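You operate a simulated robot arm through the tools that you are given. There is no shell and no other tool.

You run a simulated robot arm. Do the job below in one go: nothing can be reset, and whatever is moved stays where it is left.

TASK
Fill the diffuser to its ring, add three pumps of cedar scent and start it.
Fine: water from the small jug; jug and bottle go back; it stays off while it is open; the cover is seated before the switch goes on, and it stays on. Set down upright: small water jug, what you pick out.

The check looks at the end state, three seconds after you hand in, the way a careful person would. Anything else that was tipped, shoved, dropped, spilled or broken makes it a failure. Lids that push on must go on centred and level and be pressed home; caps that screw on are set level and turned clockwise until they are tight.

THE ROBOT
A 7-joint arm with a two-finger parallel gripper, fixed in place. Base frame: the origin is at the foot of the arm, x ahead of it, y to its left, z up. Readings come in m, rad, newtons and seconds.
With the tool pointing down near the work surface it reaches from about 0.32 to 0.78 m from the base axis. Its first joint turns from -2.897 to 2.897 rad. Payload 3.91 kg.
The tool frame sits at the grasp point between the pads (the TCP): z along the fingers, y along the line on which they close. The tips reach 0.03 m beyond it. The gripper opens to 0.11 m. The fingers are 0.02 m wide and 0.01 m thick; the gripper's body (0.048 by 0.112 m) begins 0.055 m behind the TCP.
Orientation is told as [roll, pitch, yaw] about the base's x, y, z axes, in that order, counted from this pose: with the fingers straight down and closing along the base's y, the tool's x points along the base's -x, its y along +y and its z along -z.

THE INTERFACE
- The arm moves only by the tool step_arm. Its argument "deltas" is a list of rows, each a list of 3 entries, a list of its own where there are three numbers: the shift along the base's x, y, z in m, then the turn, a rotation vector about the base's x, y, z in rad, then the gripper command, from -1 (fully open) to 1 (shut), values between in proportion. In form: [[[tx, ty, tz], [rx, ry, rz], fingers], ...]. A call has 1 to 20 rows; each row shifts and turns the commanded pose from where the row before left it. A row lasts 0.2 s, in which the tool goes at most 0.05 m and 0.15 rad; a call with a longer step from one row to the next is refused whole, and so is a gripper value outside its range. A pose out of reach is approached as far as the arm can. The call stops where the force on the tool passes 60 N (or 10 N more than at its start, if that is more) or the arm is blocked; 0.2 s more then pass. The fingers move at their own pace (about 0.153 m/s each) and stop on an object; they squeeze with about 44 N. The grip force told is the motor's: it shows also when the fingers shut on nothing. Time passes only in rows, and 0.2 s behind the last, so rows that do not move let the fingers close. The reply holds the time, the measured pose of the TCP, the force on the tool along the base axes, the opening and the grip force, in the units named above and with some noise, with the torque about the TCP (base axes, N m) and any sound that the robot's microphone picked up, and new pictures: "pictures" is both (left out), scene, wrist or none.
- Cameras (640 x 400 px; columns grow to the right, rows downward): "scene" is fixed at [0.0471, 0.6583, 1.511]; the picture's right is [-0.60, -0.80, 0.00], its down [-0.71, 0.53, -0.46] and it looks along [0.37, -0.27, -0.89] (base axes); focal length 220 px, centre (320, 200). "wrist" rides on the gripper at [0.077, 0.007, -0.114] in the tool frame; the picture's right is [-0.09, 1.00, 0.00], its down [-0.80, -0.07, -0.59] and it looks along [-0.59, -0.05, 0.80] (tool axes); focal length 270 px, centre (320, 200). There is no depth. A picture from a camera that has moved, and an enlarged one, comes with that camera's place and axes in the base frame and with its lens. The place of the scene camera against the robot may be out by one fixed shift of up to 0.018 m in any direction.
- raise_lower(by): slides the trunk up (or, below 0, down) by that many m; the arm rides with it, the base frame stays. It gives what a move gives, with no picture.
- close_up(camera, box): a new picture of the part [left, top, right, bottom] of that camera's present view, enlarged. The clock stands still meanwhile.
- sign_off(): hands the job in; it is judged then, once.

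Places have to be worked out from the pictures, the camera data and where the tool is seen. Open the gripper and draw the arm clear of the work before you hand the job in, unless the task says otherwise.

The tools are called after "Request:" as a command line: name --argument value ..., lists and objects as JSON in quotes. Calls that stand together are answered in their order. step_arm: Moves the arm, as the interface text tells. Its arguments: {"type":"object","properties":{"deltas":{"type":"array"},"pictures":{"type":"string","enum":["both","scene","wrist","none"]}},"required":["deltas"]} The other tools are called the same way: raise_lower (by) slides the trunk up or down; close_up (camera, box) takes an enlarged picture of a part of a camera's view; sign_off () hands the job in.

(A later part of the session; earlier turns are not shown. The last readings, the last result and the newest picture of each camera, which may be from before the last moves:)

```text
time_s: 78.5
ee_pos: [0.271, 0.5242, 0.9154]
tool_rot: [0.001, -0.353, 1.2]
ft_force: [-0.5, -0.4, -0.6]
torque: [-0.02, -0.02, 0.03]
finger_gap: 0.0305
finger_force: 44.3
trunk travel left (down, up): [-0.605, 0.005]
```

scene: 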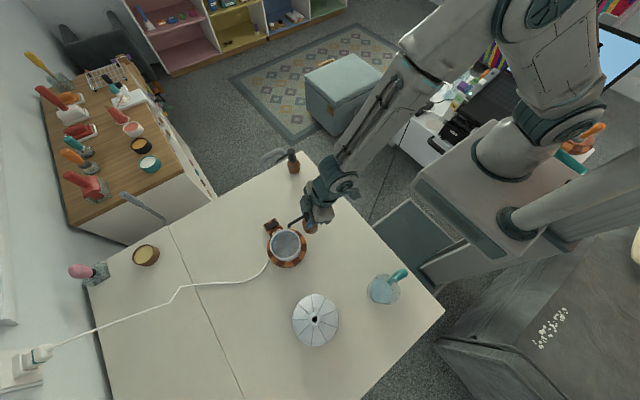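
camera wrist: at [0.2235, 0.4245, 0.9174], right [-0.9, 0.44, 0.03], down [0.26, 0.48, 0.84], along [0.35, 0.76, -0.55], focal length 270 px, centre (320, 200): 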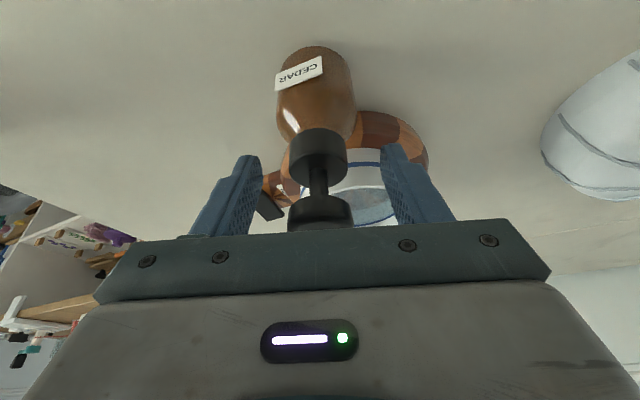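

The bottle is up with no drip. I carry it back to its original spot and lower it near the table.

Request:
step_arm --deltas '[[[0.0324, 0.0018, 0], [0, 0, 0], 1], [[0.0324, 0.0018, 0], [0, 0, 0], 1], [[0.0324, 0.0018, 0], [0, 0, 0], 1], [[0.0324, 0.0018, 0], [0, 0, 0], 1], [[0.0324, 0.0018, 0], [0, 0, 0], 1], [[0.0324, 0.0018, 0], [0, 0, 0], 1], [[0.0324, 0.0018, 0], [0, 0, 0], 1], [[0.0324, 0.0018, 0], [0, 0, 0], 1], [[0, 0, 0], [0, 0, 0], 1], [[0, 0, -0.02], [0, 0, 0], 1], [[0, 0, -0.025], [0, 0, 0], 1], [[0, 0, -0.02], [0, 0, 0], 1], [[0, 0, -0.007], [0, 0, 0], 1], [[0, 0, 0], [0, 0, 0], 1]]'

Request:
close_up --camera "scene" --box '[240, 135, 340, 205]'

```text
time_s: 81.5
ee_pos: [0.5303, 0.5399, 0.8413]
tool_rot: [0.002, -0.354, 1.201]
ft_force: [-0.4, 0.5, -1.1]
torque: [0.01, 0.0, 0.0]
finger_gap: 0.0311
finger_force: 43.5
trunk travel left (down, up): [-0.605, 0.005]
camera wrist: at [0.4826, 0.439, 0.9238], right [-0.9, 0.44, 0.03], down [0.26, 0.48, 0.84], along [0.35, 0.76, -0.55], focal length 270 px, centre (320, 200)
```

scene: 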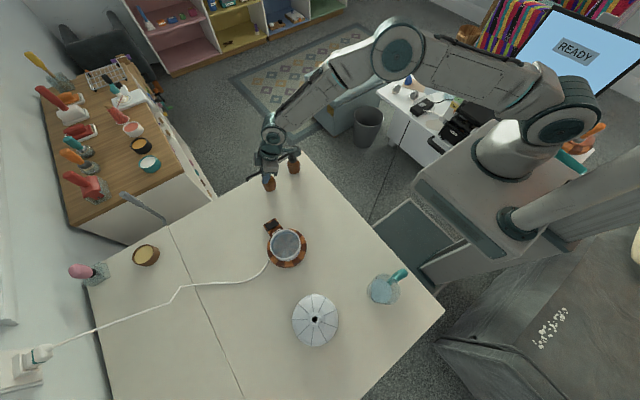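
wrist: 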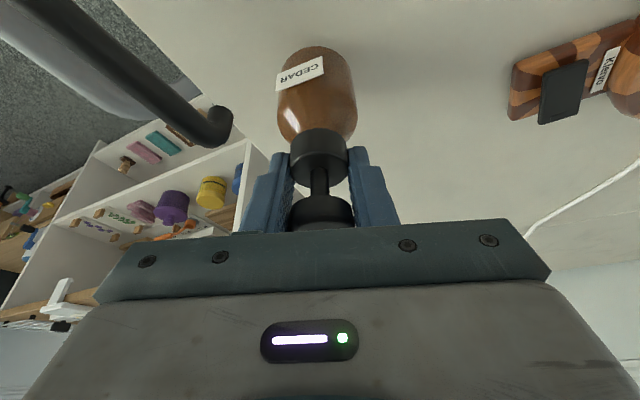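

```text
5.71 times, centred on (290, 170) of scene
camera zoom: at [0.0471, 0.6583, 1.511], right [-0.6, -0.8, 0.0], down [-0.71, 0.53, -0.46], along [0.37, -0.27, -0.89], focal length 1259 px, centre (491, 371)
```

zoom: 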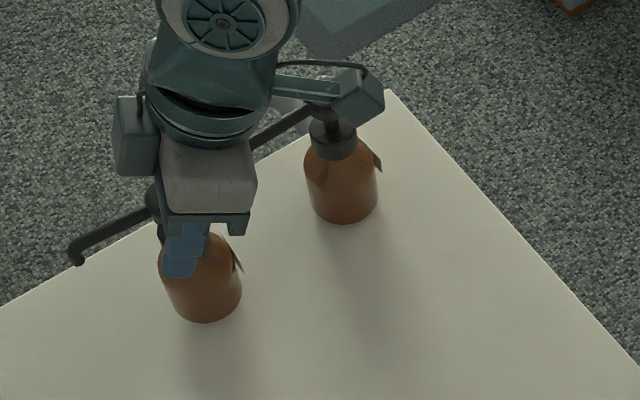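

Right above the old spot, about 5 mm high. I set it down in small steps.

Request:
step_arm --deltas '[[[0, -0.001, -0.003], [0, 0, 0], 1], [[0, 0, -0.0015], [0, 0, 0], 1], [[0, 0, -0.001], [0, 0, 0], 1], [[0, 0, 0], [0, 0, 0], 1]]' --pictures "none"

```text
time_s: 82.5
ee_pos: [0.5303, 0.5389, 0.8355]
tool_rot: [0.0, -0.354, 1.199]
ft_force: [-0.8, 0.2, -1.9]
torque: [-0.02, 0.03, 0.01]
finger_gap: 0.0308
finger_force: 44.9
trunk travel left (down, up): [-0.605, 0.005]
```

Still hanging by a hair; one more millimetre.

Request:
step_arm --deltas '[[[0, 0, -0.0008], [0, 0, 0], 1], [[0, 0, 0], [0, 0, 0], 1]]' --pictures "none"

```text
time_s: 83.2
ee_pos: [0.53, 0.539, 0.8352]
tool_rot: [0.001, -0.355, 1.2]
ft_force: [0.5, -0.5, 0.9]
torque: [-0.08, 0.0, -0.04]
finger_gap: 0.0306
finger_force: 43.8
trunk travel left (down, up): [-0.605, 0.005]
```

The weight is off: the bottle is on the table. I open the fingers to 70 mm and back out along the tool axis.

Request:
step_arm --deltas '[[[0, 0, -0.0003], [0, 0, 0], 1], [[0, 0, 0], [0, 0, 0], 0.2], [[0, 0, 0], [0, 0, 0], -0.27], [[0, 0, 0], [0, 0, 0], -0.27], [[-0.0023, -0.006, 0.0176], [0, 0, 0], -0.27], [[-0.0023, -0.006, 0.0176], [0, 0, 0], -0.27], [[-0.0023, -0.006, 0.0176], [0, 0, 0], -0.27], [[-0.0023, -0.006, 0.0176], [0, 0, 0], -0.27], [[-0.0023, -0.006, 0.0176], [0, 0, 0], -0.27], [[-0.01, -0.01, 0.02], [0, 0, 0], -0.27], [[0, 0, 0], [0, 0, 0], -0.27]]'

Request:
close_up --camera "scene" --box '[230, 140, 330, 202]'

```text
time_s: 85.5
ee_pos: [0.5086, 0.4986, 0.9444]
tool_rot: [0.003, -0.356, 1.199]
ft_force: [-0.1, 0.1, 1.0]
torque: [0.03, 0.01, -0.03]
finger_gap: 0.0699
finger_force: 0.2
trunk travel left (down, up): [-0.605, 0.005]
camera wrist: at [0.4606, 0.3969, 1.0263], right [-0.9, 0.44, 0.03], down [0.26, 0.48, 0.84], along [0.35, 0.76, -0.55], focal length 270 px, centre (320, 200)
```

scene: 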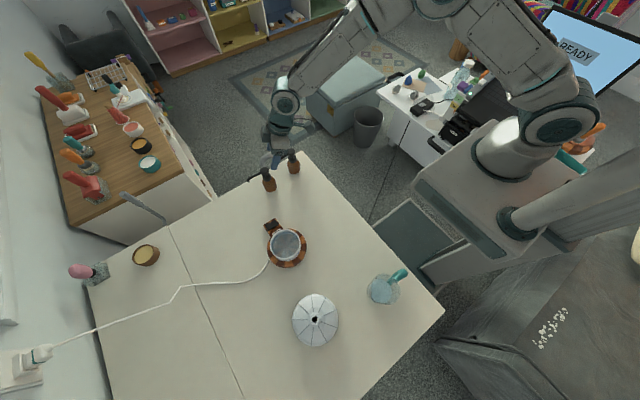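
wrist: 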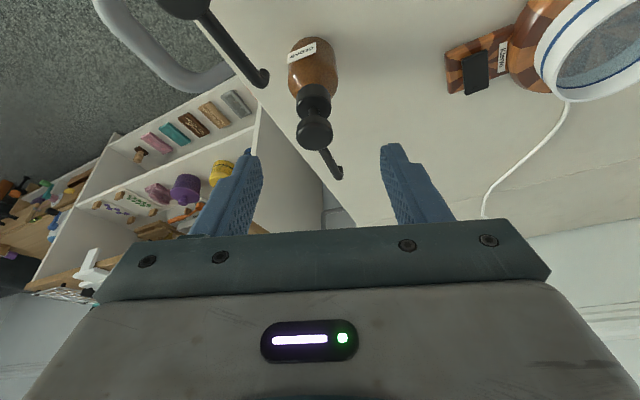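

```text
6.40 times, centred on (280, 171) of scene
camera zoom: at [0.0471, 0.6583, 1.511], right [-0.6, -0.8, 0.0], down [-0.71, 0.53, -0.46], along [0.37, -0.27, -0.89], focal length 1410 px, centre (576, 386)
```

zoom: 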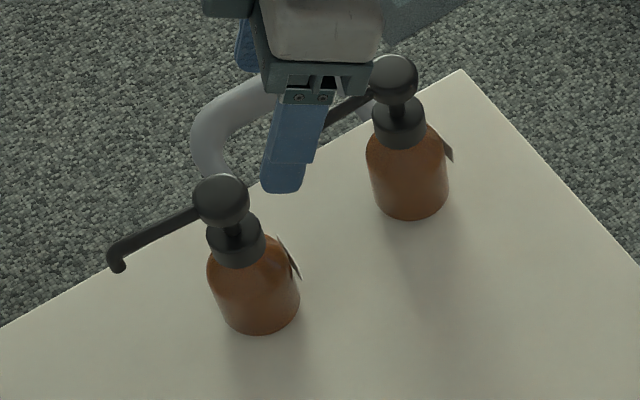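

Both bottles stand as at the start. Next the cover: I straighten the tool and travel over toward it, high above everything.

Request:
step_arm --deltas '[[[-0.02, 0.0, 0.01], [-0.11, 0.0428, 0], -1], [[-0.03, 0.0, 0.01], [-0.11, 0.0428, 0], -1], [[-0.04, 0.0, 0.0], [-0.111, 0.0428, 0], -1], [[-0.044, 0.006, 0.0], [0, 0, 0], -1], [[-0.044, 0.006, 0.0], [0, 0, 0], -1], [[-0.044, 0.006, 0.0], [0, 0, 0], -1], [[-0.044, 0.006, 0.0], [0, 0, 0], -1], [[-0.044, 0.006, 0.0], [0, 0, 0], -1], [[-0.044, 0.006, 0.0], [0, 0, 0], -1], [[-0.044, 0.006, 0.0], [0, 0, 0], -1], [[-0.044, 0.006, 0.0], [0, 0, 0], -1], [[0, 0, 0], [0, 0, 0], -1]]'

Request:
close_up --camera "wrist" --box '[220, 0, 420, 140]'

```text
time_s: 88.2
ee_pos: [0.0665, 0.5454, 0.963]
tool_rot: [-0.001, 0.002, 1.197]
ft_force: [-0.3, -0.2, -0.2]
torque: [0.0, -0.01, -0.02]
finger_gap: 0.1098
finger_force: 0.0
trunk travel left (down, up): [-0.605, 0.005]
camera wrist: at [0.0316, 0.4766, 1.0792], right [-0.9, 0.44, 0.0], down [0.36, 0.72, 0.59], along [0.26, 0.53, -0.8], focal length 270 px, centre (320, 200)
```

scene: 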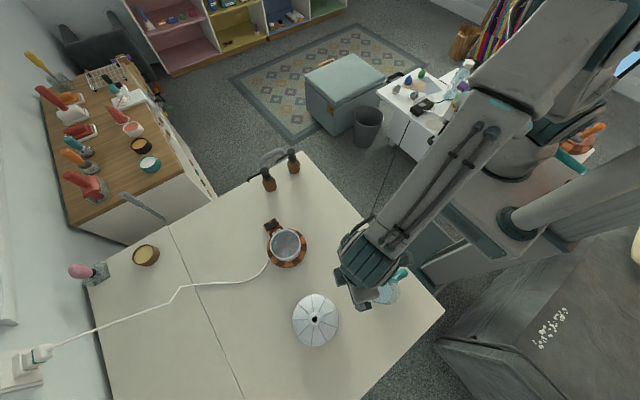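
wrist: 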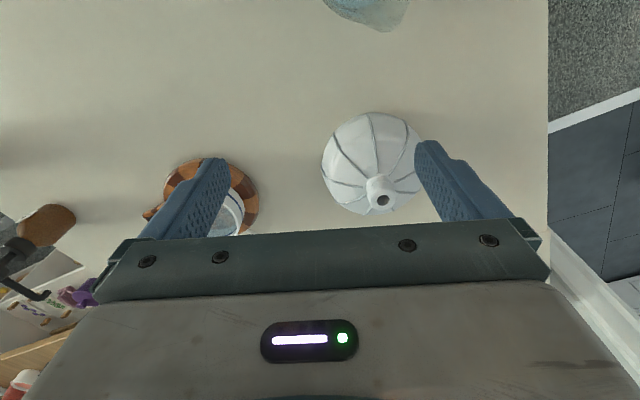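

```text
2.86 times, centred on (320, 70) of wrist
camera zoom: at [0.0316, 0.4766, 1.0792], right [-0.9, 0.44, 0.0], down [0.36, 0.72, 0.59], along [0.26, 0.53, -0.8], focal length 772 px, centre (320, 571)
```

zoom: 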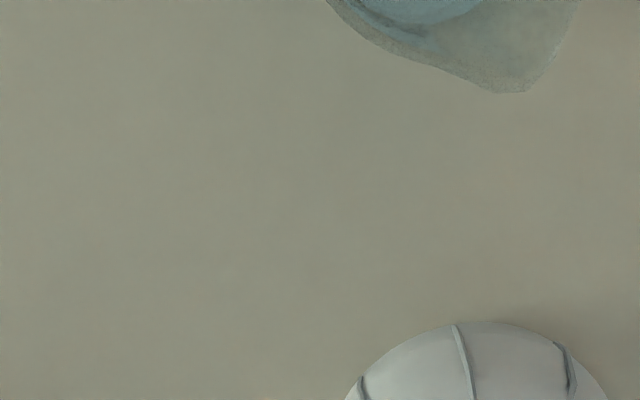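

I enlarge the cover and its knob.

Request:
close_up --camera "wrist" --box '[310, 105, 430, 225]'

Request:
close_up --camera "scene" --box '[285, 285, 350, 350]'

```text
3.33 times, centred on (370, 165) of wrist
camera zoom: at [0.0316, 0.4766, 1.0792], right [-0.9, 0.44, 0.0], down [0.36, 0.72, 0.59], along [0.26, 0.53, -0.8], focal length 901 px, centre (153, 317)
```

zoom: 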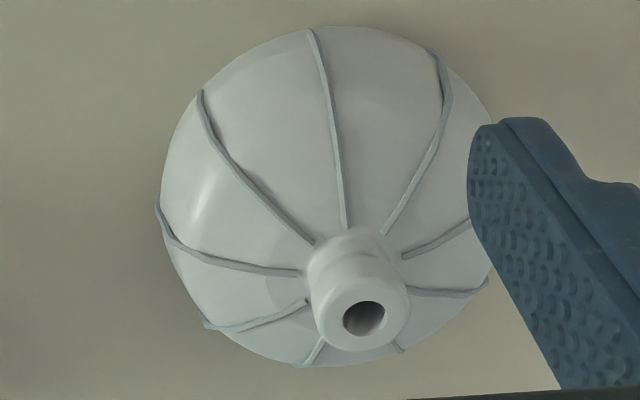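

```text
6.15 times, centred on (318, 318) of scene
camera zoom: at [0.0471, 0.6583, 1.511], right [-0.6, -0.8, 0.0], down [-0.71, 0.53, -0.46], along [0.37, -0.27, -0.89], focal length 1356 px, centre (335, -523)
```

zoom: 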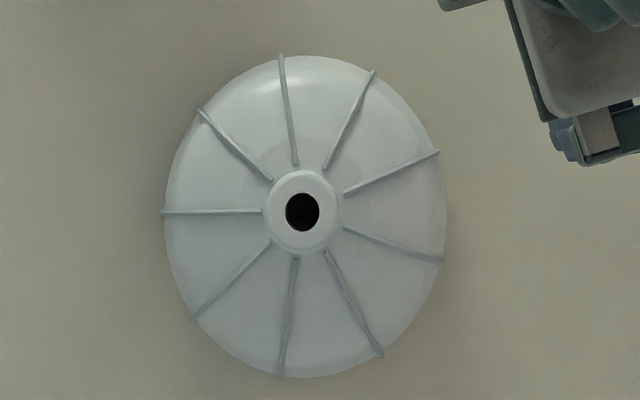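

Knob top centre triangulates to (0.047, 0.670, 0.837), diameter ≈ 34 mm. I go above it and check alignment.

Request:
step_arm --deltas '[[[-0.0033, 0.0207, -0.004], [0, 0, 0], -0.45], [[-0.0033, 0.0207, -0.004], [0, 0, 0], -0.45], [[-0.0033, 0.0207, -0.01], [0, 0, 0], -0.45], [[-0.0033, 0.0207, -0.015], [0, 0, 0], -0.45], [[-0.0033, 0.0207, -0.015], [0, 0, 0], -0.45], [[-0.0033, 0.0207, -0.015], [0, 0, 0], -0.45], [[0, 0, 0], [0, 0, 0], -0.45]]'

Request:
close_up --camera "wrist" --box '[240, 60, 400, 220]'

```text
time_s: 89.8
ee_pos: [0.0462, 0.6707, 0.9002]
tool_rot: [-0.001, 0.001, 1.2]
ft_force: [-0.4, 0.0, 0.6]
torque: [0.03, 0.0, -0.02]
finger_gap: 0.0799
finger_force: 0.0
trunk travel left (down, up): [-0.605, 0.005]
camera wrist: at [0.0114, 0.6023, 1.0155], right [-0.9, 0.44, 0.0], down [0.36, 0.72, 0.59], along [0.26, 0.53, -0.8], focal length 270 px, centre (320, 200)
```

scene: 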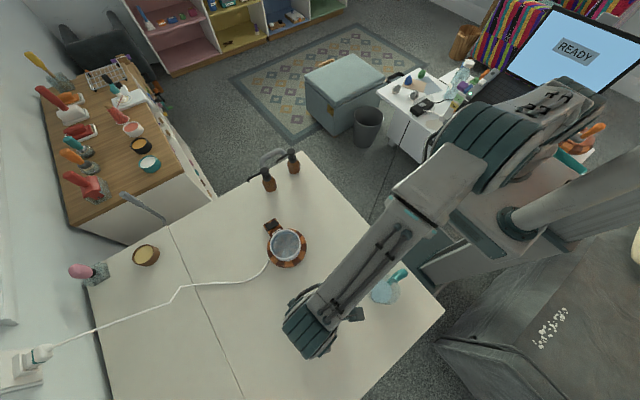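
wrist: 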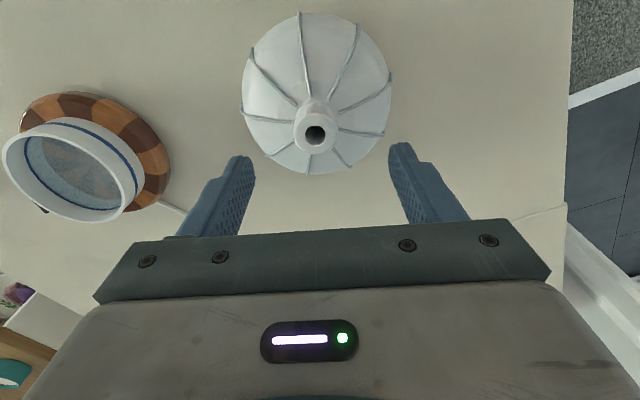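

```text
2.50 times, centred on (320, 140) of wrist
camera zoom: at [0.0114, 0.6023, 1.0155], right [-0.9, 0.44, 0.0], down [0.36, 0.72, 0.59], along [0.26, 0.53, -0.8], focal length 676 px, centre (320, 350)
```

zoom: 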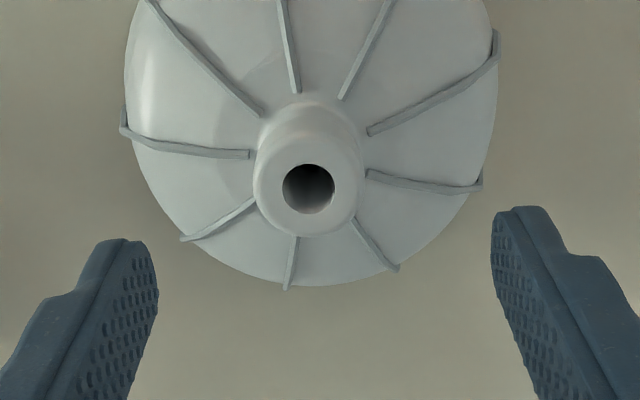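

The knob is about 2–3 mm off; I correct by (+2, −2) mm and descend astride it.

Request:
step_arm --deltas '[[[0.002, -0.002, -0.01], [0, 0, 0], -0.45], [[0, 0, -0.015], [0, 0, 0], -0.45], [[0, 0, -0.015], [0, 0, 0], -0.45], [[0, 0, -0.012], [0, 0, 0], -0.45], [[0, 0, 0], [0, 0, 0], -0.45]]' --pictures "wrist"

Request:
close_up --camera "wrist" --box '[240, 60, 400, 220]'

```text
time_s: 91.0
ee_pos: [0.049, 0.6705, 0.8474]
tool_rot: [0.0, 0.001, 1.201]
ft_force: [0.0, -0.5, 0.9]
torque: [0.0, 0.03, 0.03]
finger_gap: 0.0798
finger_force: 0.1
trunk travel left (down, up): [-0.605, 0.005]
camera wrist: at [0.0138, 0.6009, 0.9635], right [-0.9, 0.44, 0.0], down [0.36, 0.72, 0.59], along [0.26, 0.53, -0.8], focal length 270 px, centre (320, 200)
```

wrist: 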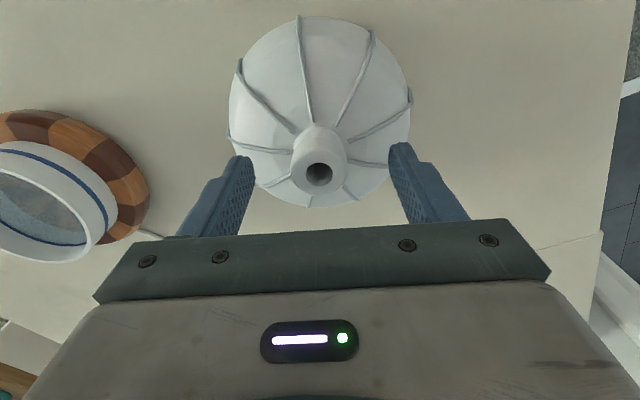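

```text
2.50 times, centred on (320, 140) of wrist
camera zoom: at [0.0138, 0.6009, 0.9635], right [-0.9, 0.44, 0.0], down [0.36, 0.72, 0.59], along [0.26, 0.53, -0.8], focal length 676 px, centre (320, 350)
```

zoom: 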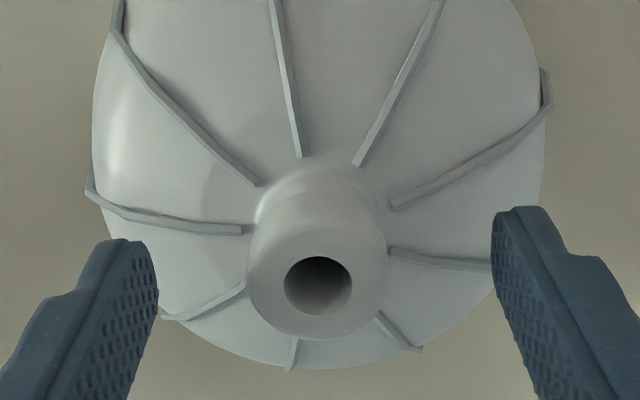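

Laterally centred; the knob lies about 3 mm closer along the heading. I shift back 3 mm and close on the knob.

Request:
step_arm --deltas '[[[-0.001, -0.0026, 0], [0, 0, 0], -0.45], [[0, 0, 0], [0, 0, 0], 0], [[0, 0, 0], [0, 0, 0], 1], [[0, 0, 0], [0, 0, 0], 1], [[0, 0, 0], [0, 0, 0], 1]]' --pictures "wrist"

Request:
close_up --camera "wrist" --box '[240, 60, 400, 220]'

```text
time_s: 92.2
ee_pos: [0.0479, 0.6668, 0.848]
tool_rot: [0.001, 0.003, 1.2]
ft_force: [1.5, 0.0, 0.7]
torque: [0.05, -0.04, 0.02]
finger_gap: 0.0292
finger_force: 43.9
trunk travel left (down, up): [-0.605, 0.005]
camera wrist: at [0.0126, 0.598, 0.9638], right [-0.9, 0.44, 0.0], down [0.36, 0.72, 0.59], along [0.26, 0.53, -0.8], focal length 270 px, centre (320, 200)
```

wrist: 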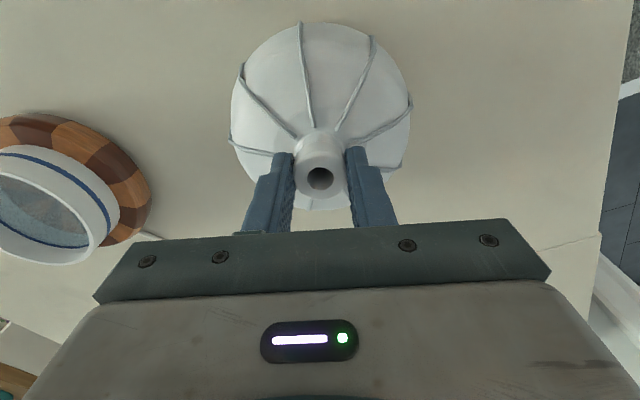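

```text
2.50 times, centred on (320, 140) of wrist
camera zoom: at [0.0126, 0.598, 0.9638], right [-0.9, 0.44, 0.0], down [0.36, 0.72, 0.59], along [0.26, 0.53, -0.8], focal length 676 px, centre (320, 350)
```

zoom: 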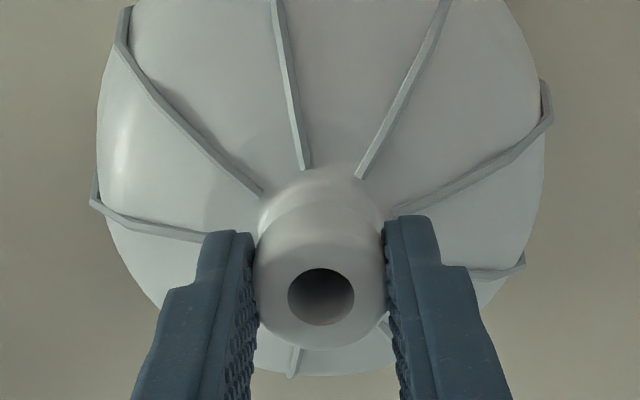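

The knob is gripped, with its axis right at the TCP. I lift the cover 10 cm straight up.

Request:
step_arm --deltas '[[[0, 0, 0.008], [0, 0, 0], 1], [[0, 0, 0.02], [0, 0, 0], 1], [[0, 0, 0.025], [0, 0, 0], 1], [[0, 0, 0.025], [0, 0, 0], 1], [[0, 0, 0.022], [0, 0, 0], 1], [[0, 0, 0], [0, 0, 0], 1]]'

Request:
close_up --camera "wrist" --box '[200, 0, 440, 220]'

```text
time_s: 93.5
ee_pos: [0.0468, 0.6668, 0.9492]
tool_rot: [0.0, 0.003, 1.201]
ft_force: [1.1, 0.1, -0.1]
torque: [0.03, 0.01, -0.01]
finger_gap: 0.0289
finger_force: 43.8
trunk travel left (down, up): [-0.605, 0.005]
camera wrist: at [0.0121, 0.5983, 1.0651], right [-0.9, 0.44, 0.0], down [0.36, 0.72, 0.59], along [0.26, 0.53, -0.81], focal length 270 px, centre (320, 200)
```

scene: 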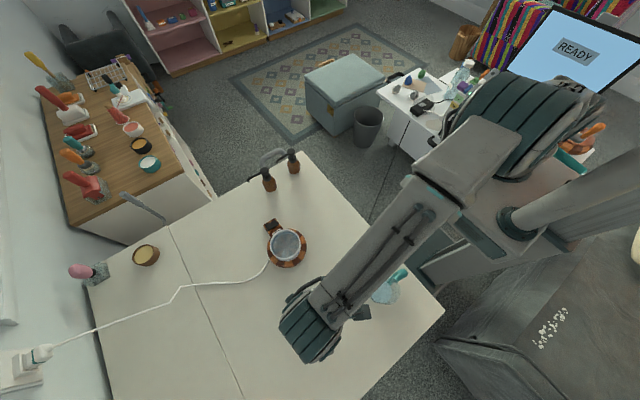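
wrist: 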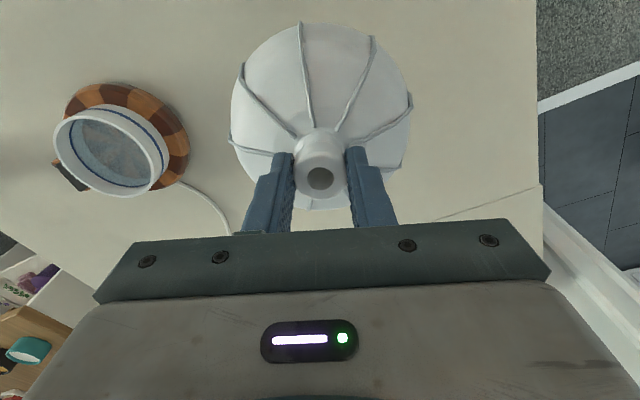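

```text
1.82 times, centred on (320, 110) of wrist
camera zoom: at [0.0121, 0.5983, 1.0651], right [-0.9, 0.44, 0.0], down [0.36, 0.72, 0.59], along [0.26, 0.53, -0.81], focal length 491 px, centre (320, 364)
```

zoom: 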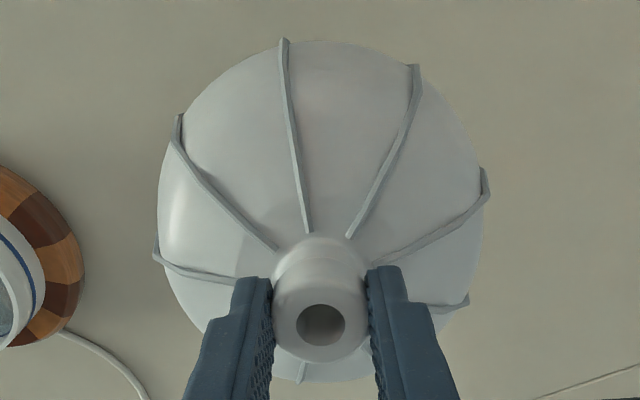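

The cover hangs level. I take another look at the bowl to refine its centre.

Request:
close_up --camera "wrist" --box '[40, 70, 200, 210]'

Request:
close_up --camera "scene" --box '[262, 222, 312, 272]'

```text
2.86 times, centred on (120, 140) of wrist
camera zoom: at [0.0121, 0.5983, 1.0651], right [-0.9, 0.44, 0.0], down [0.36, 0.72, 0.59], along [0.26, 0.53, -0.81], focal length 772 px, centre (891, 371)
```

zoom: 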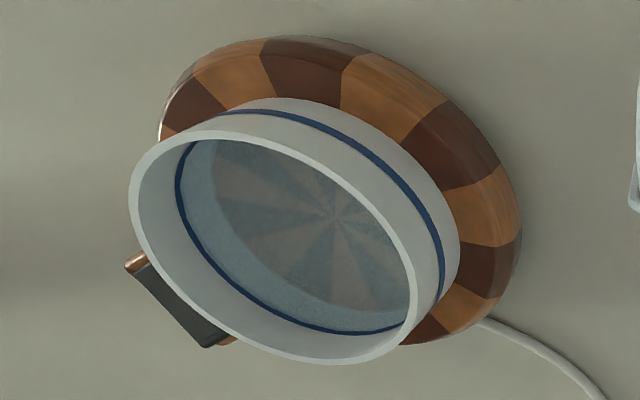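

```text
8.00 times, centred on (287, 247) of scene
camera zoom: at [0.0471, 0.6583, 1.511], right [-0.6, -0.8, 0.0], down [-0.71, 0.53, -0.46], along [0.37, -0.27, -0.89], focal length 1763 px, centre (584, -176)
```

zoom: 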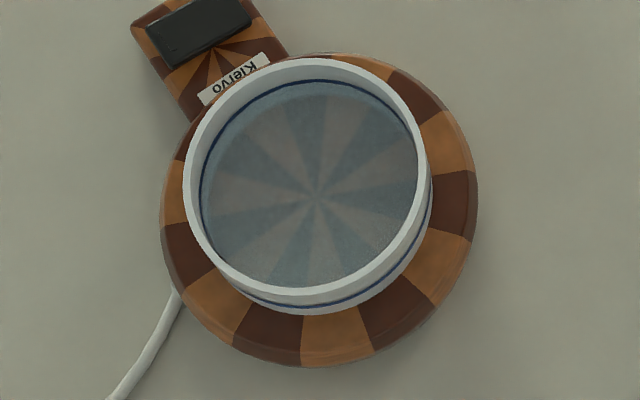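

The bowl centre comes out at about (0.279, 0.620). I carry the cover over it, staying above the rim.

Request:
step_arm --deltas '[[[0.029, -0.0059, 0], [0, 0, 0], 1], [[0.029, -0.0059, 0], [0, 0, 0], 1], [[0.029, -0.0059, 0], [0, 0, 0], 1], [[0.029, -0.0059, 0], [0, 0, 0], 1], [[0.029, -0.0059, 0], [0, 0, 0], 1], [[0.029, -0.0059, 0], [0, 0, 0], 1], [[0.029, -0.0059, 0], [0, 0, 0], 1], [[0.029, -0.0059, 0], [0, 0, 0], 1], [[0, 0, -0.02], [0, 0, 0], 1], [[0, 0, 0], [0, 0, 0], 1]]'

Request:
close_up --camera "scene" --box '[250, 195, 350, 275]'

Request:
close_up --camera "wrist" --box '[200, 0, 440, 220]'

```text
time_s: 95.8
ee_pos: [0.2792, 0.6195, 0.9279]
tool_rot: [0.001, 0.002, 1.202]
ft_force: [0.0, -0.4, -0.8]
torque: [-0.01, 0.0, 0.02]
finger_gap: 0.0291
finger_force: 43.4
trunk travel left (down, up): [-0.605, 0.005]
camera wrist: at [0.245, 0.5504, 1.0445], right [-0.9, 0.44, 0.0], down [0.36, 0.72, 0.59], along [0.26, 0.53, -0.8], focal length 270 px, centre (320, 200)
```

scene: 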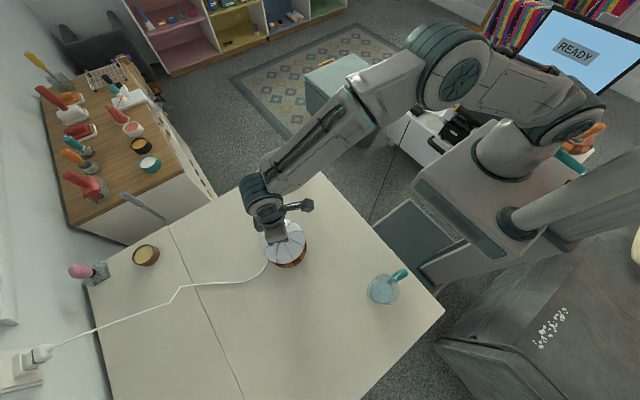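
wrist: 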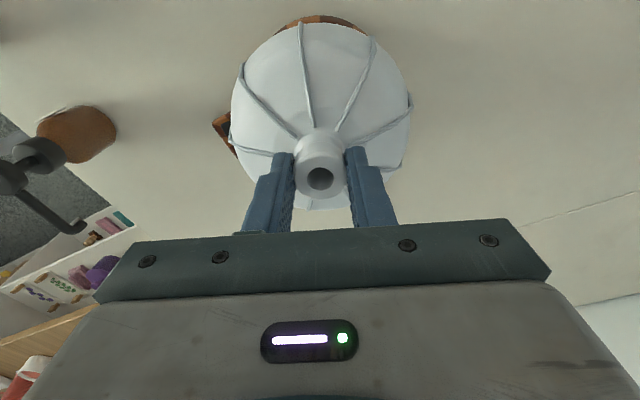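

```text
5.00 times, centred on (300, 235) of scene
camera zoom: at [0.0471, 0.6583, 1.511], right [-0.6, -0.8, 0.0], down [-0.71, 0.53, -0.46], along [0.37, -0.27, -0.89], focal length 1102 px, centre (420, 25)
```

zoom: 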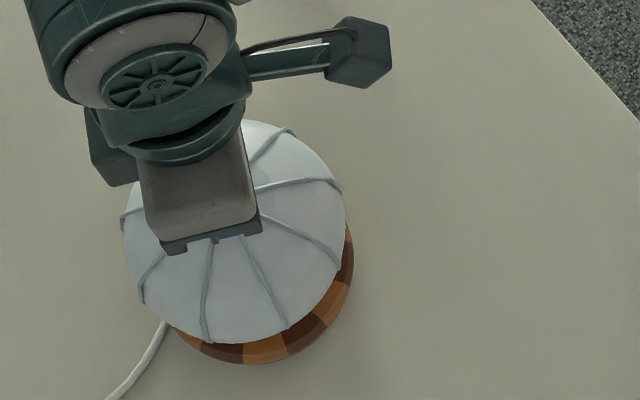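

```text
1.82 times, centred on (320, 110) of wrist
camera zoom: at [0.245, 0.5504, 1.0445], right [-0.9, 0.44, 0.0], down [0.36, 0.72, 0.59], along [0.26, 0.53, -0.8], focal length 491 px, centre (320, 364)
```

zoom: 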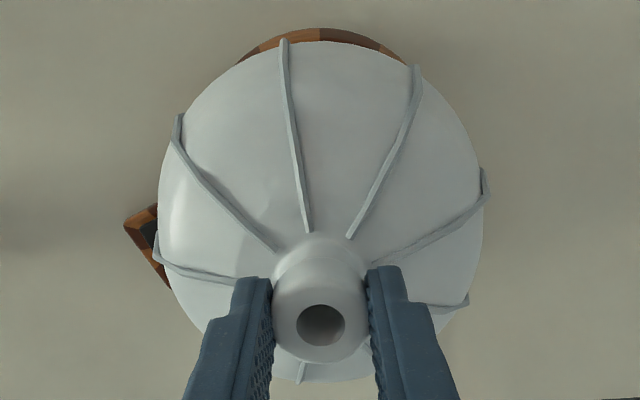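

Laterally the base shows symmetric around the cover. I lower to about 2 cm above seating and check again.

Request:
step_arm --deltas '[[[0, 0, -0.015], [0, 0, 0], 1], [[0, 0, -0.015], [0, 0, 0], 1], [[0, 0, -0.01], [0, 0, 0], 1], [[0, 0, 0], [0, 0, 0], 1]]' --pictures "none"

Request:
close_up --camera "scene" --box '[250, 195, 350, 275]'

Request:
close_up --camera "wrist" --box '[200, 0, 440, 220]'

```text
time_s: 96.8
ee_pos: [0.2788, 0.619, 0.8882]
tool_rot: [0.0, 0.0, 1.202]
ft_force: [0.2, -0.4, -0.6]
torque: [-0.01, -0.02, -0.01]
finger_gap: 0.029
finger_force: 43.8
trunk travel left (down, up): [-0.605, 0.005]
```

```text
5.00 times, centred on (300, 235) of scene
camera zoom: at [0.0471, 0.6583, 1.511], right [-0.6, -0.8, 0.0], down [-0.71, 0.53, -0.46], along [0.37, -0.27, -0.89], focal length 1102 px, centre (420, 25)
```

zoom: 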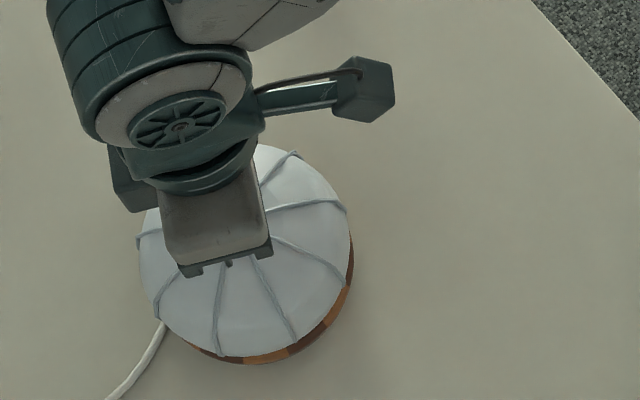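

```text
1.82 times, centred on (320, 110) of wrist
camera zoom: at [0.2445, 0.55, 1.004], right [-0.9, 0.44, 0.0], down [0.36, 0.72, 0.59], along [0.26, 0.53, -0.8], focal length 491 px, centre (320, 364)
```

zoom: 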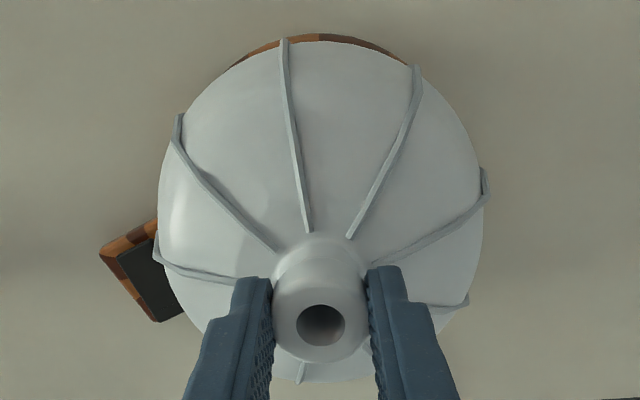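

The cover sits within about 2 mm of the base's centre. I nudge −1 mm in y and lower slowly, watching the force.

Request:
step_arm --deltas '[[[0, -0.001, -0.004], [0, 0, 0], 1], [[0, 0, -0.004], [0, 0, 0], 1], [[0, 0, -0.003], [0, 0, 0], 1], [[0, 0, -0.002], [0, 0, 0], 1], [[0, 0, 0], [0, 0, 0], 1]]' --pictures "none"

Request:
close_up --camera "scene" --box '[250, 195, 350, 275]'

Request:
close_up --camera "wrist" --box '[200, 0, 440, 220]'

```text
time_s: 98.0
ee_pos: [0.2789, 0.6183, 0.8783]
tool_rot: [-0.001, -0.003, 1.199]
ft_force: [-0.1, -1.0, 19.4]
torque: [-1.15, 0.44, 0.03]
finger_gap: 0.029
finger_force: 43.8
trunk travel left (down, up): [-0.605, 0.005]
```

```text
5.00 times, centred on (300, 235) of scene
camera zoom: at [0.0471, 0.6583, 1.511], right [-0.6, -0.8, 0.0], down [-0.71, 0.53, -0.46], along [0.37, -0.27, -0.89], focal length 1102 px, centre (420, 25)
```

zoom: 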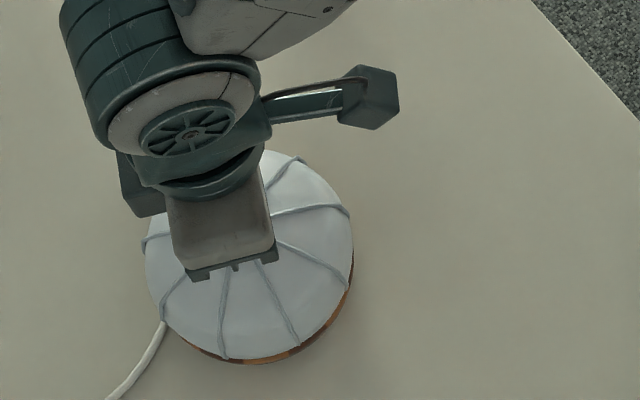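

```text
1.82 times, centred on (320, 110) of wrist
camera zoom: at [0.2439, 0.5482, 0.9932], right [-0.9, 0.44, 0.0], down [0.36, 0.72, 0.6], along [0.26, 0.54, -0.8], focal length 491 px, centre (320, 364)
```

zoom: 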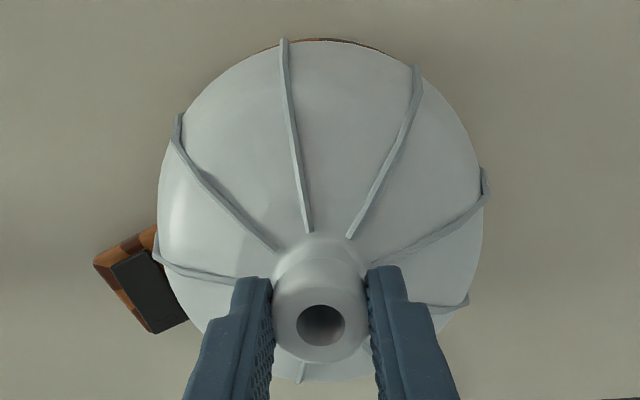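

Contact at 19 N, but the torque shows it touches only on the near side (along −heading), so the cover is slightly too far out. I lift 5 mm, shift 3 mm toward the robot and try again.

Request:
step_arm --deltas '[[[0, 0, 0.005], [0, 0, 0], 1], [[-0.0011, -0.0028, 0.002], [0, 0, 0], 1], [[0, 0, -0.003], [0, 0, 0], 1], [[0, 0, -0.0025], [0, 0, 0], 1], [[0, 0, -0.0015], [0, 0, 0], 1], [[0, 0, 0], [0, 0, 0], 1]]' --pictures "none"

```text
time_s: 99.3
ee_pos: [0.2787, 0.6139, 0.877]
tool_rot: [-0.002, -0.003, 1.198]
ft_force: [-1.1, -0.6, 20.6]
torque: [-0.83, 0.29, 0.0]
finger_gap: 0.0293
finger_force: 44.0
trunk travel left (down, up): [-0.605, 0.005]
```

The torque dropped but is still lopsided. I look at both views before shifting more.

Request:
close_up --camera "scene" --box '[260, 215, 320, 275]'

Request:
close_up --camera "wrist" --box '[240, 0, 400, 60]'

Request:
close_up --camera "wrist" --box '[200, 0, 440, 220]'

```text
6.67 times, centred on (290, 245) of scene
camera zoom: at [0.0471, 0.6583, 1.511], right [-0.6, -0.8, 0.0], down [-0.71, 0.53, -0.46], along [0.37, -0.27, -0.89], focal length 1469 px, centre (520, -100)
```

zoom: 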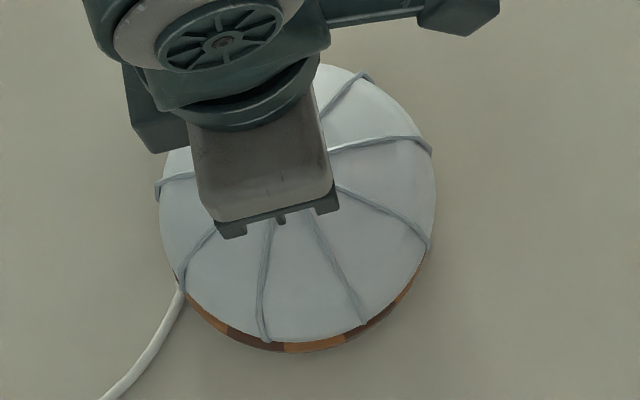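

```text
4.00 times, centred on (320, 30) of wrist
camera zoom: at [0.2436, 0.5452, 0.9931], right [-0.9, 0.44, 0.0], down [0.36, 0.72, 0.6], along [0.26, 0.54, -0.8], focal length 1081 px, centre (320, 880)
```

zoom: 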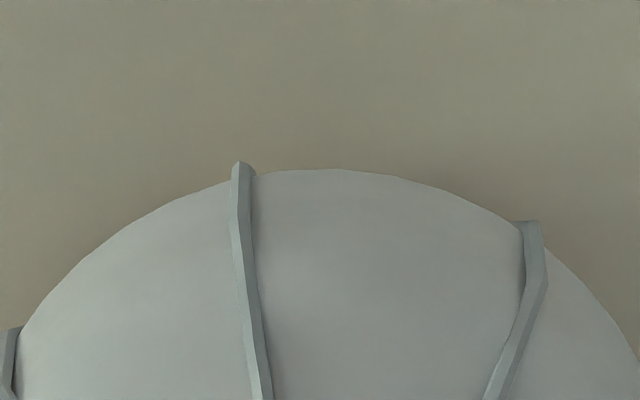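

```text
1.82 times, centred on (320, 110) of wrist
camera zoom: at [0.2436, 0.5452, 0.9931], right [-0.9, 0.44, 0.0], down [0.36, 0.72, 0.6], along [0.26, 0.54, -0.8], focal length 491 px, centre (320, 364)
```

zoom: 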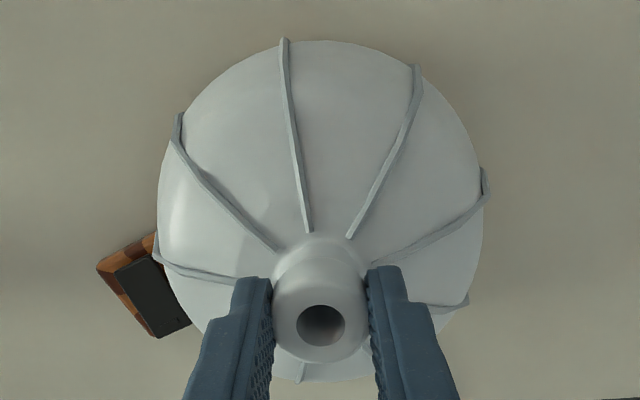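

The base crescent in the scene view was symmetric at the earlier position (0.279, 0.618) and is not now, so that one was right. I lift, go back there and press down more firmly.

Request:
step_arm --deltas '[[[0, 0, 0.005], [0, 0, 0], 1], [[0.0006, 0.0045, 0.002], [0, 0, 0], 1], [[0, 0, 0], [0, 0, 0], 1], [[0, 0, -0.003], [0, 0, 0], 1], [[0, 0, -0.002], [0, 0, 0], 1]]' --pictures "none"

Request:
close_up --camera "scene" --box '[260, 215, 320, 275]'

```text
time_s: 100.5
ee_pos: [0.2791, 0.6201, 0.8767]
tool_rot: [-0.001, 0.0, 1.203]
ft_force: [-0.2, -1.3, 2.6]
torque: [0.16, -0.04, 0.0]
finger_gap: 0.0291
finger_force: 43.5
trunk travel left (down, up): [-0.605, 0.005]
```

```text
6.67 times, centred on (290, 245) of scene
camera zoom: at [0.0471, 0.6583, 1.511], right [-0.6, -0.8, 0.0], down [-0.71, 0.53, -0.46], along [0.37, -0.27, -0.89], focal length 1469 px, centre (520, -100)
```

zoom: 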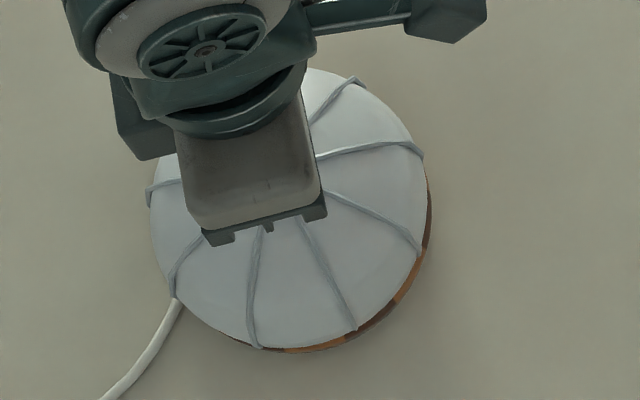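

Here it sat lower with little force, touching slightly on the far side, so the true centre is just between. I shift back about 0.8 mm and press gently.

Request:
step_arm --deltas '[[[-0.0003, -0.0008, 0.001], [0, 0, 0], 1], [[0, 0, -0.002], [0, 0, 0], 1], [[0, 0, -0.001], [0, 0, 0], 1], [[0, 0, 0], [0, 0, 0], 1]]' --pictures "none"

```text
time_s: 101.5
ee_pos: [0.2791, 0.6187, 0.878]
tool_rot: [0.0, -0.002, 1.199]
ft_force: [-1.4, -3.2, 12.9]
torque: [-0.01, -0.01, 0.02]
finger_gap: 0.029
finger_force: 43.8
trunk travel left (down, up): [-0.605, 0.005]
```

The force is 13 N and the torque is now zero, so the cover is evenly seated on centre. I press it home with increasing force.

Request:
step_arm --deltas '[[[0, 0, -0.002], [0, 0, 0], 1], [[0, 0, -0.002], [0, 0, 0], 1], [[0, 0, 0], [0, 0, 0], 1]]' --pictures "none"

Request:
close_up --camera "scene" --box '[260, 215, 320, 275]'

```text
time_s: 102.3
ee_pos: [0.2784, 0.6195, 0.8778]
tool_rot: [-0.002, -0.007, 1.199]
ft_force: [-1.2, -1.4, 40.4]
torque: [-0.35, 0.14, -0.02]
finger_gap: 0.0291
finger_force: 44.3
trunk travel left (down, up): [-0.605, 0.005]
```

```text
6.67 times, centred on (290, 245) of scene
camera zoom: at [0.0471, 0.6583, 1.511], right [-0.6, -0.8, 0.0], down [-0.71, 0.53, -0.46], along [0.37, -0.27, -0.89], focal length 1469 px, centre (520, -100)
```

zoom: 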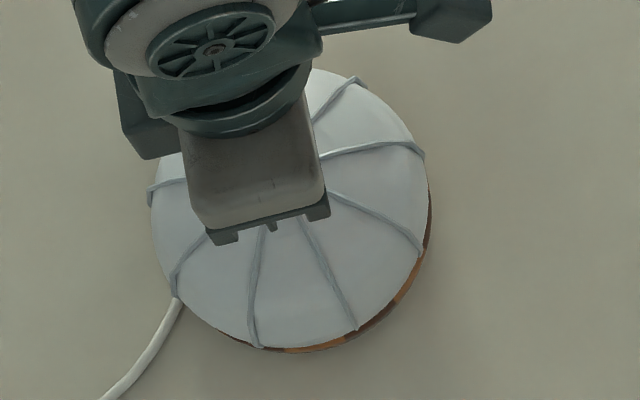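

40 N without further travel: it looks seated. I press a little more to be sure it is home.

Request:
step_arm --deltas '[[[0, 0, -0.0012], [0, 0, 0], 1], [[0, 0, 0], [0, 0, 0], 1]]' --pictures "none"

Request:
close_up --camera "wrist" --box '[200, 0, 440, 220]'

```text
time_s: 103.0
ee_pos: [0.2788, 0.6182, 0.8766]
tool_rot: [-0.001, -0.009, 1.2]
ft_force: [0.3, 0.4, 43.4]
torque: [0.22, -0.1, 0.03]
finger_gap: 0.0294
finger_force: 43.6
trunk travel left (down, up): [-0.605, 0.005]
```

```text
1.82 times, centred on (320, 110) of wrist
camera zoom: at [0.2432, 0.5489, 0.9918], right [-0.9, 0.44, 0.0], down [0.35, 0.72, 0.6], along [0.27, 0.54, -0.8], focal length 491 px, centre (320, 364)
```

zoom: 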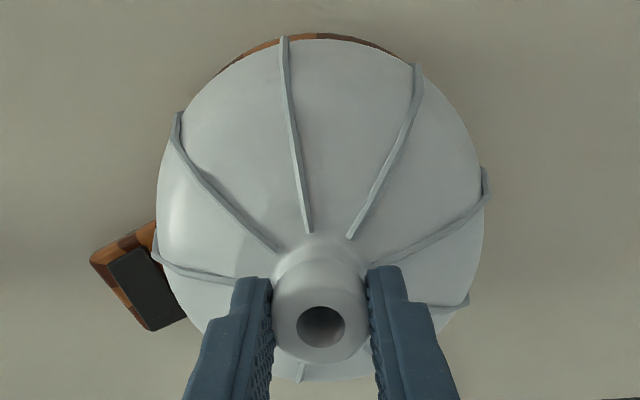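

Solid at 43 N. I relax the pressure to a few newtons and open the gripper.

Request:
step_arm --deltas '[[[0, 0, 0.0015], [0, 0, 0], 1], [[0, 0, 0.0012], [0, 0, 0], 1], [[0, 0, 0], [0, 0, 0], 0.2], [[0, 0, 0], [0, 0, 0], -0.45], [[0, 0, 0], [0, 0, 0], -0.45]]' --pictures "wrist"

```text
time_s: 104.2
ee_pos: [0.2792, 0.6195, 0.8734]
tool_rot: [0.0, 0.001, 1.198]
ft_force: [-0.5, -0.2, 0.1]
torque: [0.03, -0.02, -0.02]
finger_gap: 0.0796
finger_force: 0.1
trunk travel left (down, up): [-0.605, 0.005]
camera wrist: at [0.2431, 0.5503, 0.9887], right [-0.9, 0.44, 0.0], down [0.36, 0.72, 0.59], along [0.26, 0.53, -0.81], focal length 270 px, centre (320, 200)
```

wrist: 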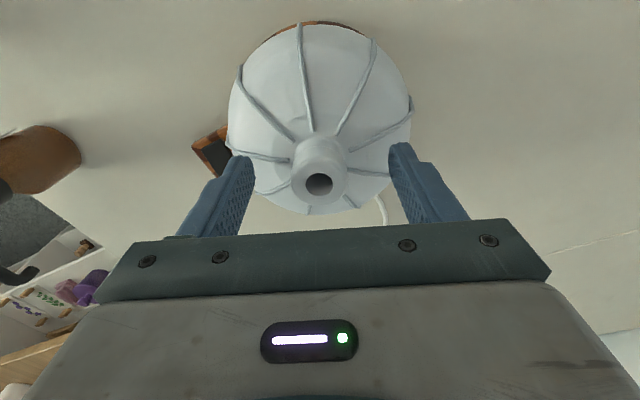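

Released. I rise clear and check the cover's level and centring from outside.

Request:
step_arm --deltas '[[[0, 0, 0.01], [0, 0, 0], -0.45], [[0, 0, 0.02], [0, 0, 0], -0.45], [[0, -0.02, 0.03], [0, 0, 0], -0.45], [[-0.01, -0.04, 0.01], [0, 0, 0], -0.45], [[-0.01, -0.045, 0.0], [0, 0, 0], -0.45], [[-0.01, -0.045, 0.0], [0, 0, 0], -0.45], [[0, 0, 0], [0, 0, 0], -0.45]]'

Request:
close_up --camera "scene" --box '[255, 205, 325, 275]'

Request:
close_up --camera "wrist" --box '[220, 100, 420, 230]'

```text
time_s: 105.8
ee_pos: [0.2471, 0.4693, 0.9446]
tool_rot: [0.0, 0.001, 1.2]
ft_force: [0.6, -0.1, -0.8]
torque: [0.0, -0.02, 0.03]
finger_gap: 0.0796
finger_force: 0.0
trunk travel left (down, up): [-0.605, 0.005]
camera wrist: at [0.2118, 0.4006, 1.0601], right [-0.9, 0.44, 0.0], down [0.36, 0.72, 0.59], along [0.26, 0.53, -0.8], focal length 270 px, centre (320, 200)
```

scene: 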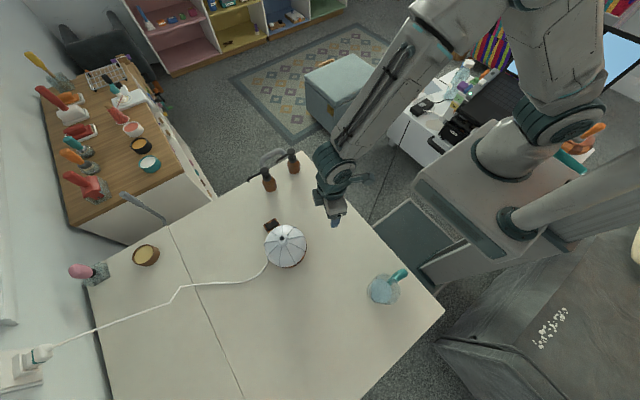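
wrist: 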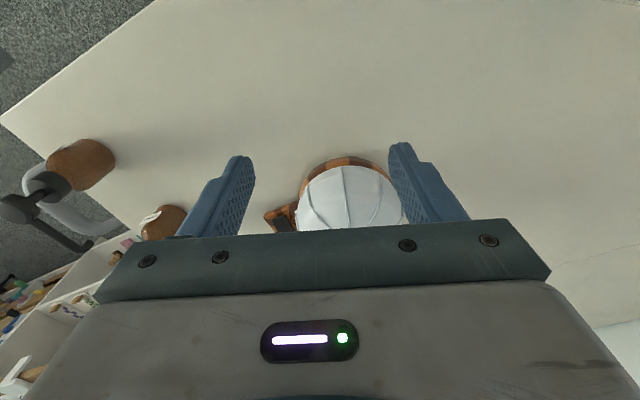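

```text
5.71 times, centred on (290, 240) of scene
camera zoom: at [0.0471, 0.6583, 1.511], right [-0.6, -0.8, 0.0], down [-0.71, 0.53, -0.46], along [0.37, -0.27, -0.89], focal length 1259 px, centre (491, -29)
```

zoom: 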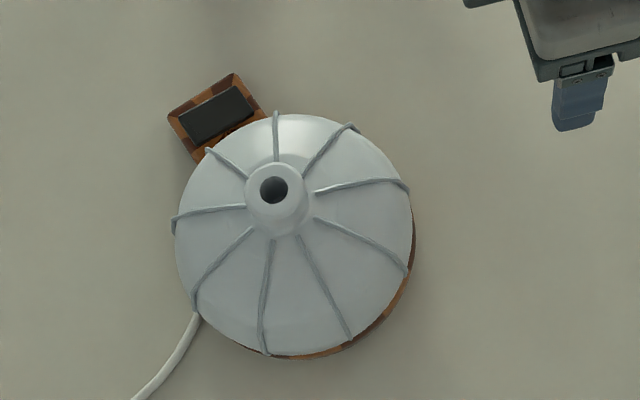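

```text
3.08 times, centred on (320, 165) of wrist
camera zoom: at [0.2118, 0.4006, 1.0601], right [-0.9, 0.44, 0.0], down [0.36, 0.72, 0.59], along [0.26, 0.53, -0.8], focal length 832 px, centre (320, 308)
```

zoom: 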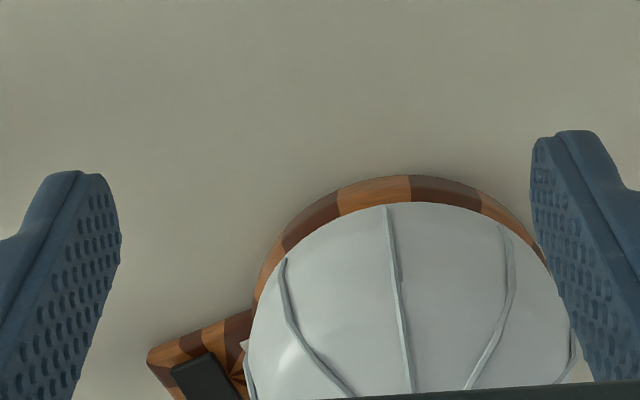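

Seen from above it looks centred. I tilt the wrist for a low side view to verify that it is level and home.

Request:
step_arm --deltas '[[[-0.005, -0.012, -0.01], [0.1049, -0.0407, 0], -1], [[-0.005, -0.012, -0.01], [0.1049, -0.0407, 0], -1], [[-0.005, -0.012, -0.01], [0.1049, -0.0407, 0], -1], [[-0.005, -0.012, -0.015], [0.1049, -0.0407, 0], -1], [[0, 0, 0], [0, 0, 0], -1]]' --pictures "wrist"

Request:
close_up --camera "wrist" --box '[230, 90, 410, 230]'

```text
time_s: 107.0
ee_pos: [0.2284, 0.4213, 0.8992]
tool_rot: [0.001, -0.45, 1.199]
ft_force: [0.6, -0.4, -0.8]
torque: [-0.02, -0.03, 0.05]
finger_gap: 0.11
finger_force: 0.0
trunk travel left (down, up): [-0.605, 0.005]
camera wrist: at [0.1781, 0.3131, 0.9694], right [-0.9, 0.44, 0.04], down [0.23, 0.41, 0.88], along [0.37, 0.8, -0.47], focal length 270 px, centre (320, 200)
```

wrist: 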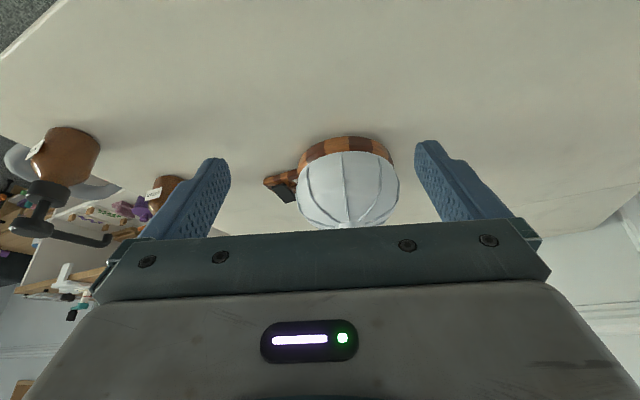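

```text
2.86 times, centred on (320, 160) of wrist
camera zoom: at [0.1781, 0.3131, 0.9694], right [-0.9, 0.44, 0.04], down [0.23, 0.41, 0.88], along [0.37, 0.8, -0.47], focal length 772 px, centre (320, 314)
```

zoom: 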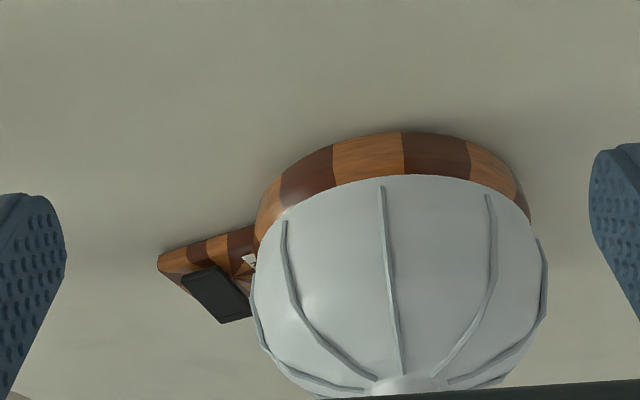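

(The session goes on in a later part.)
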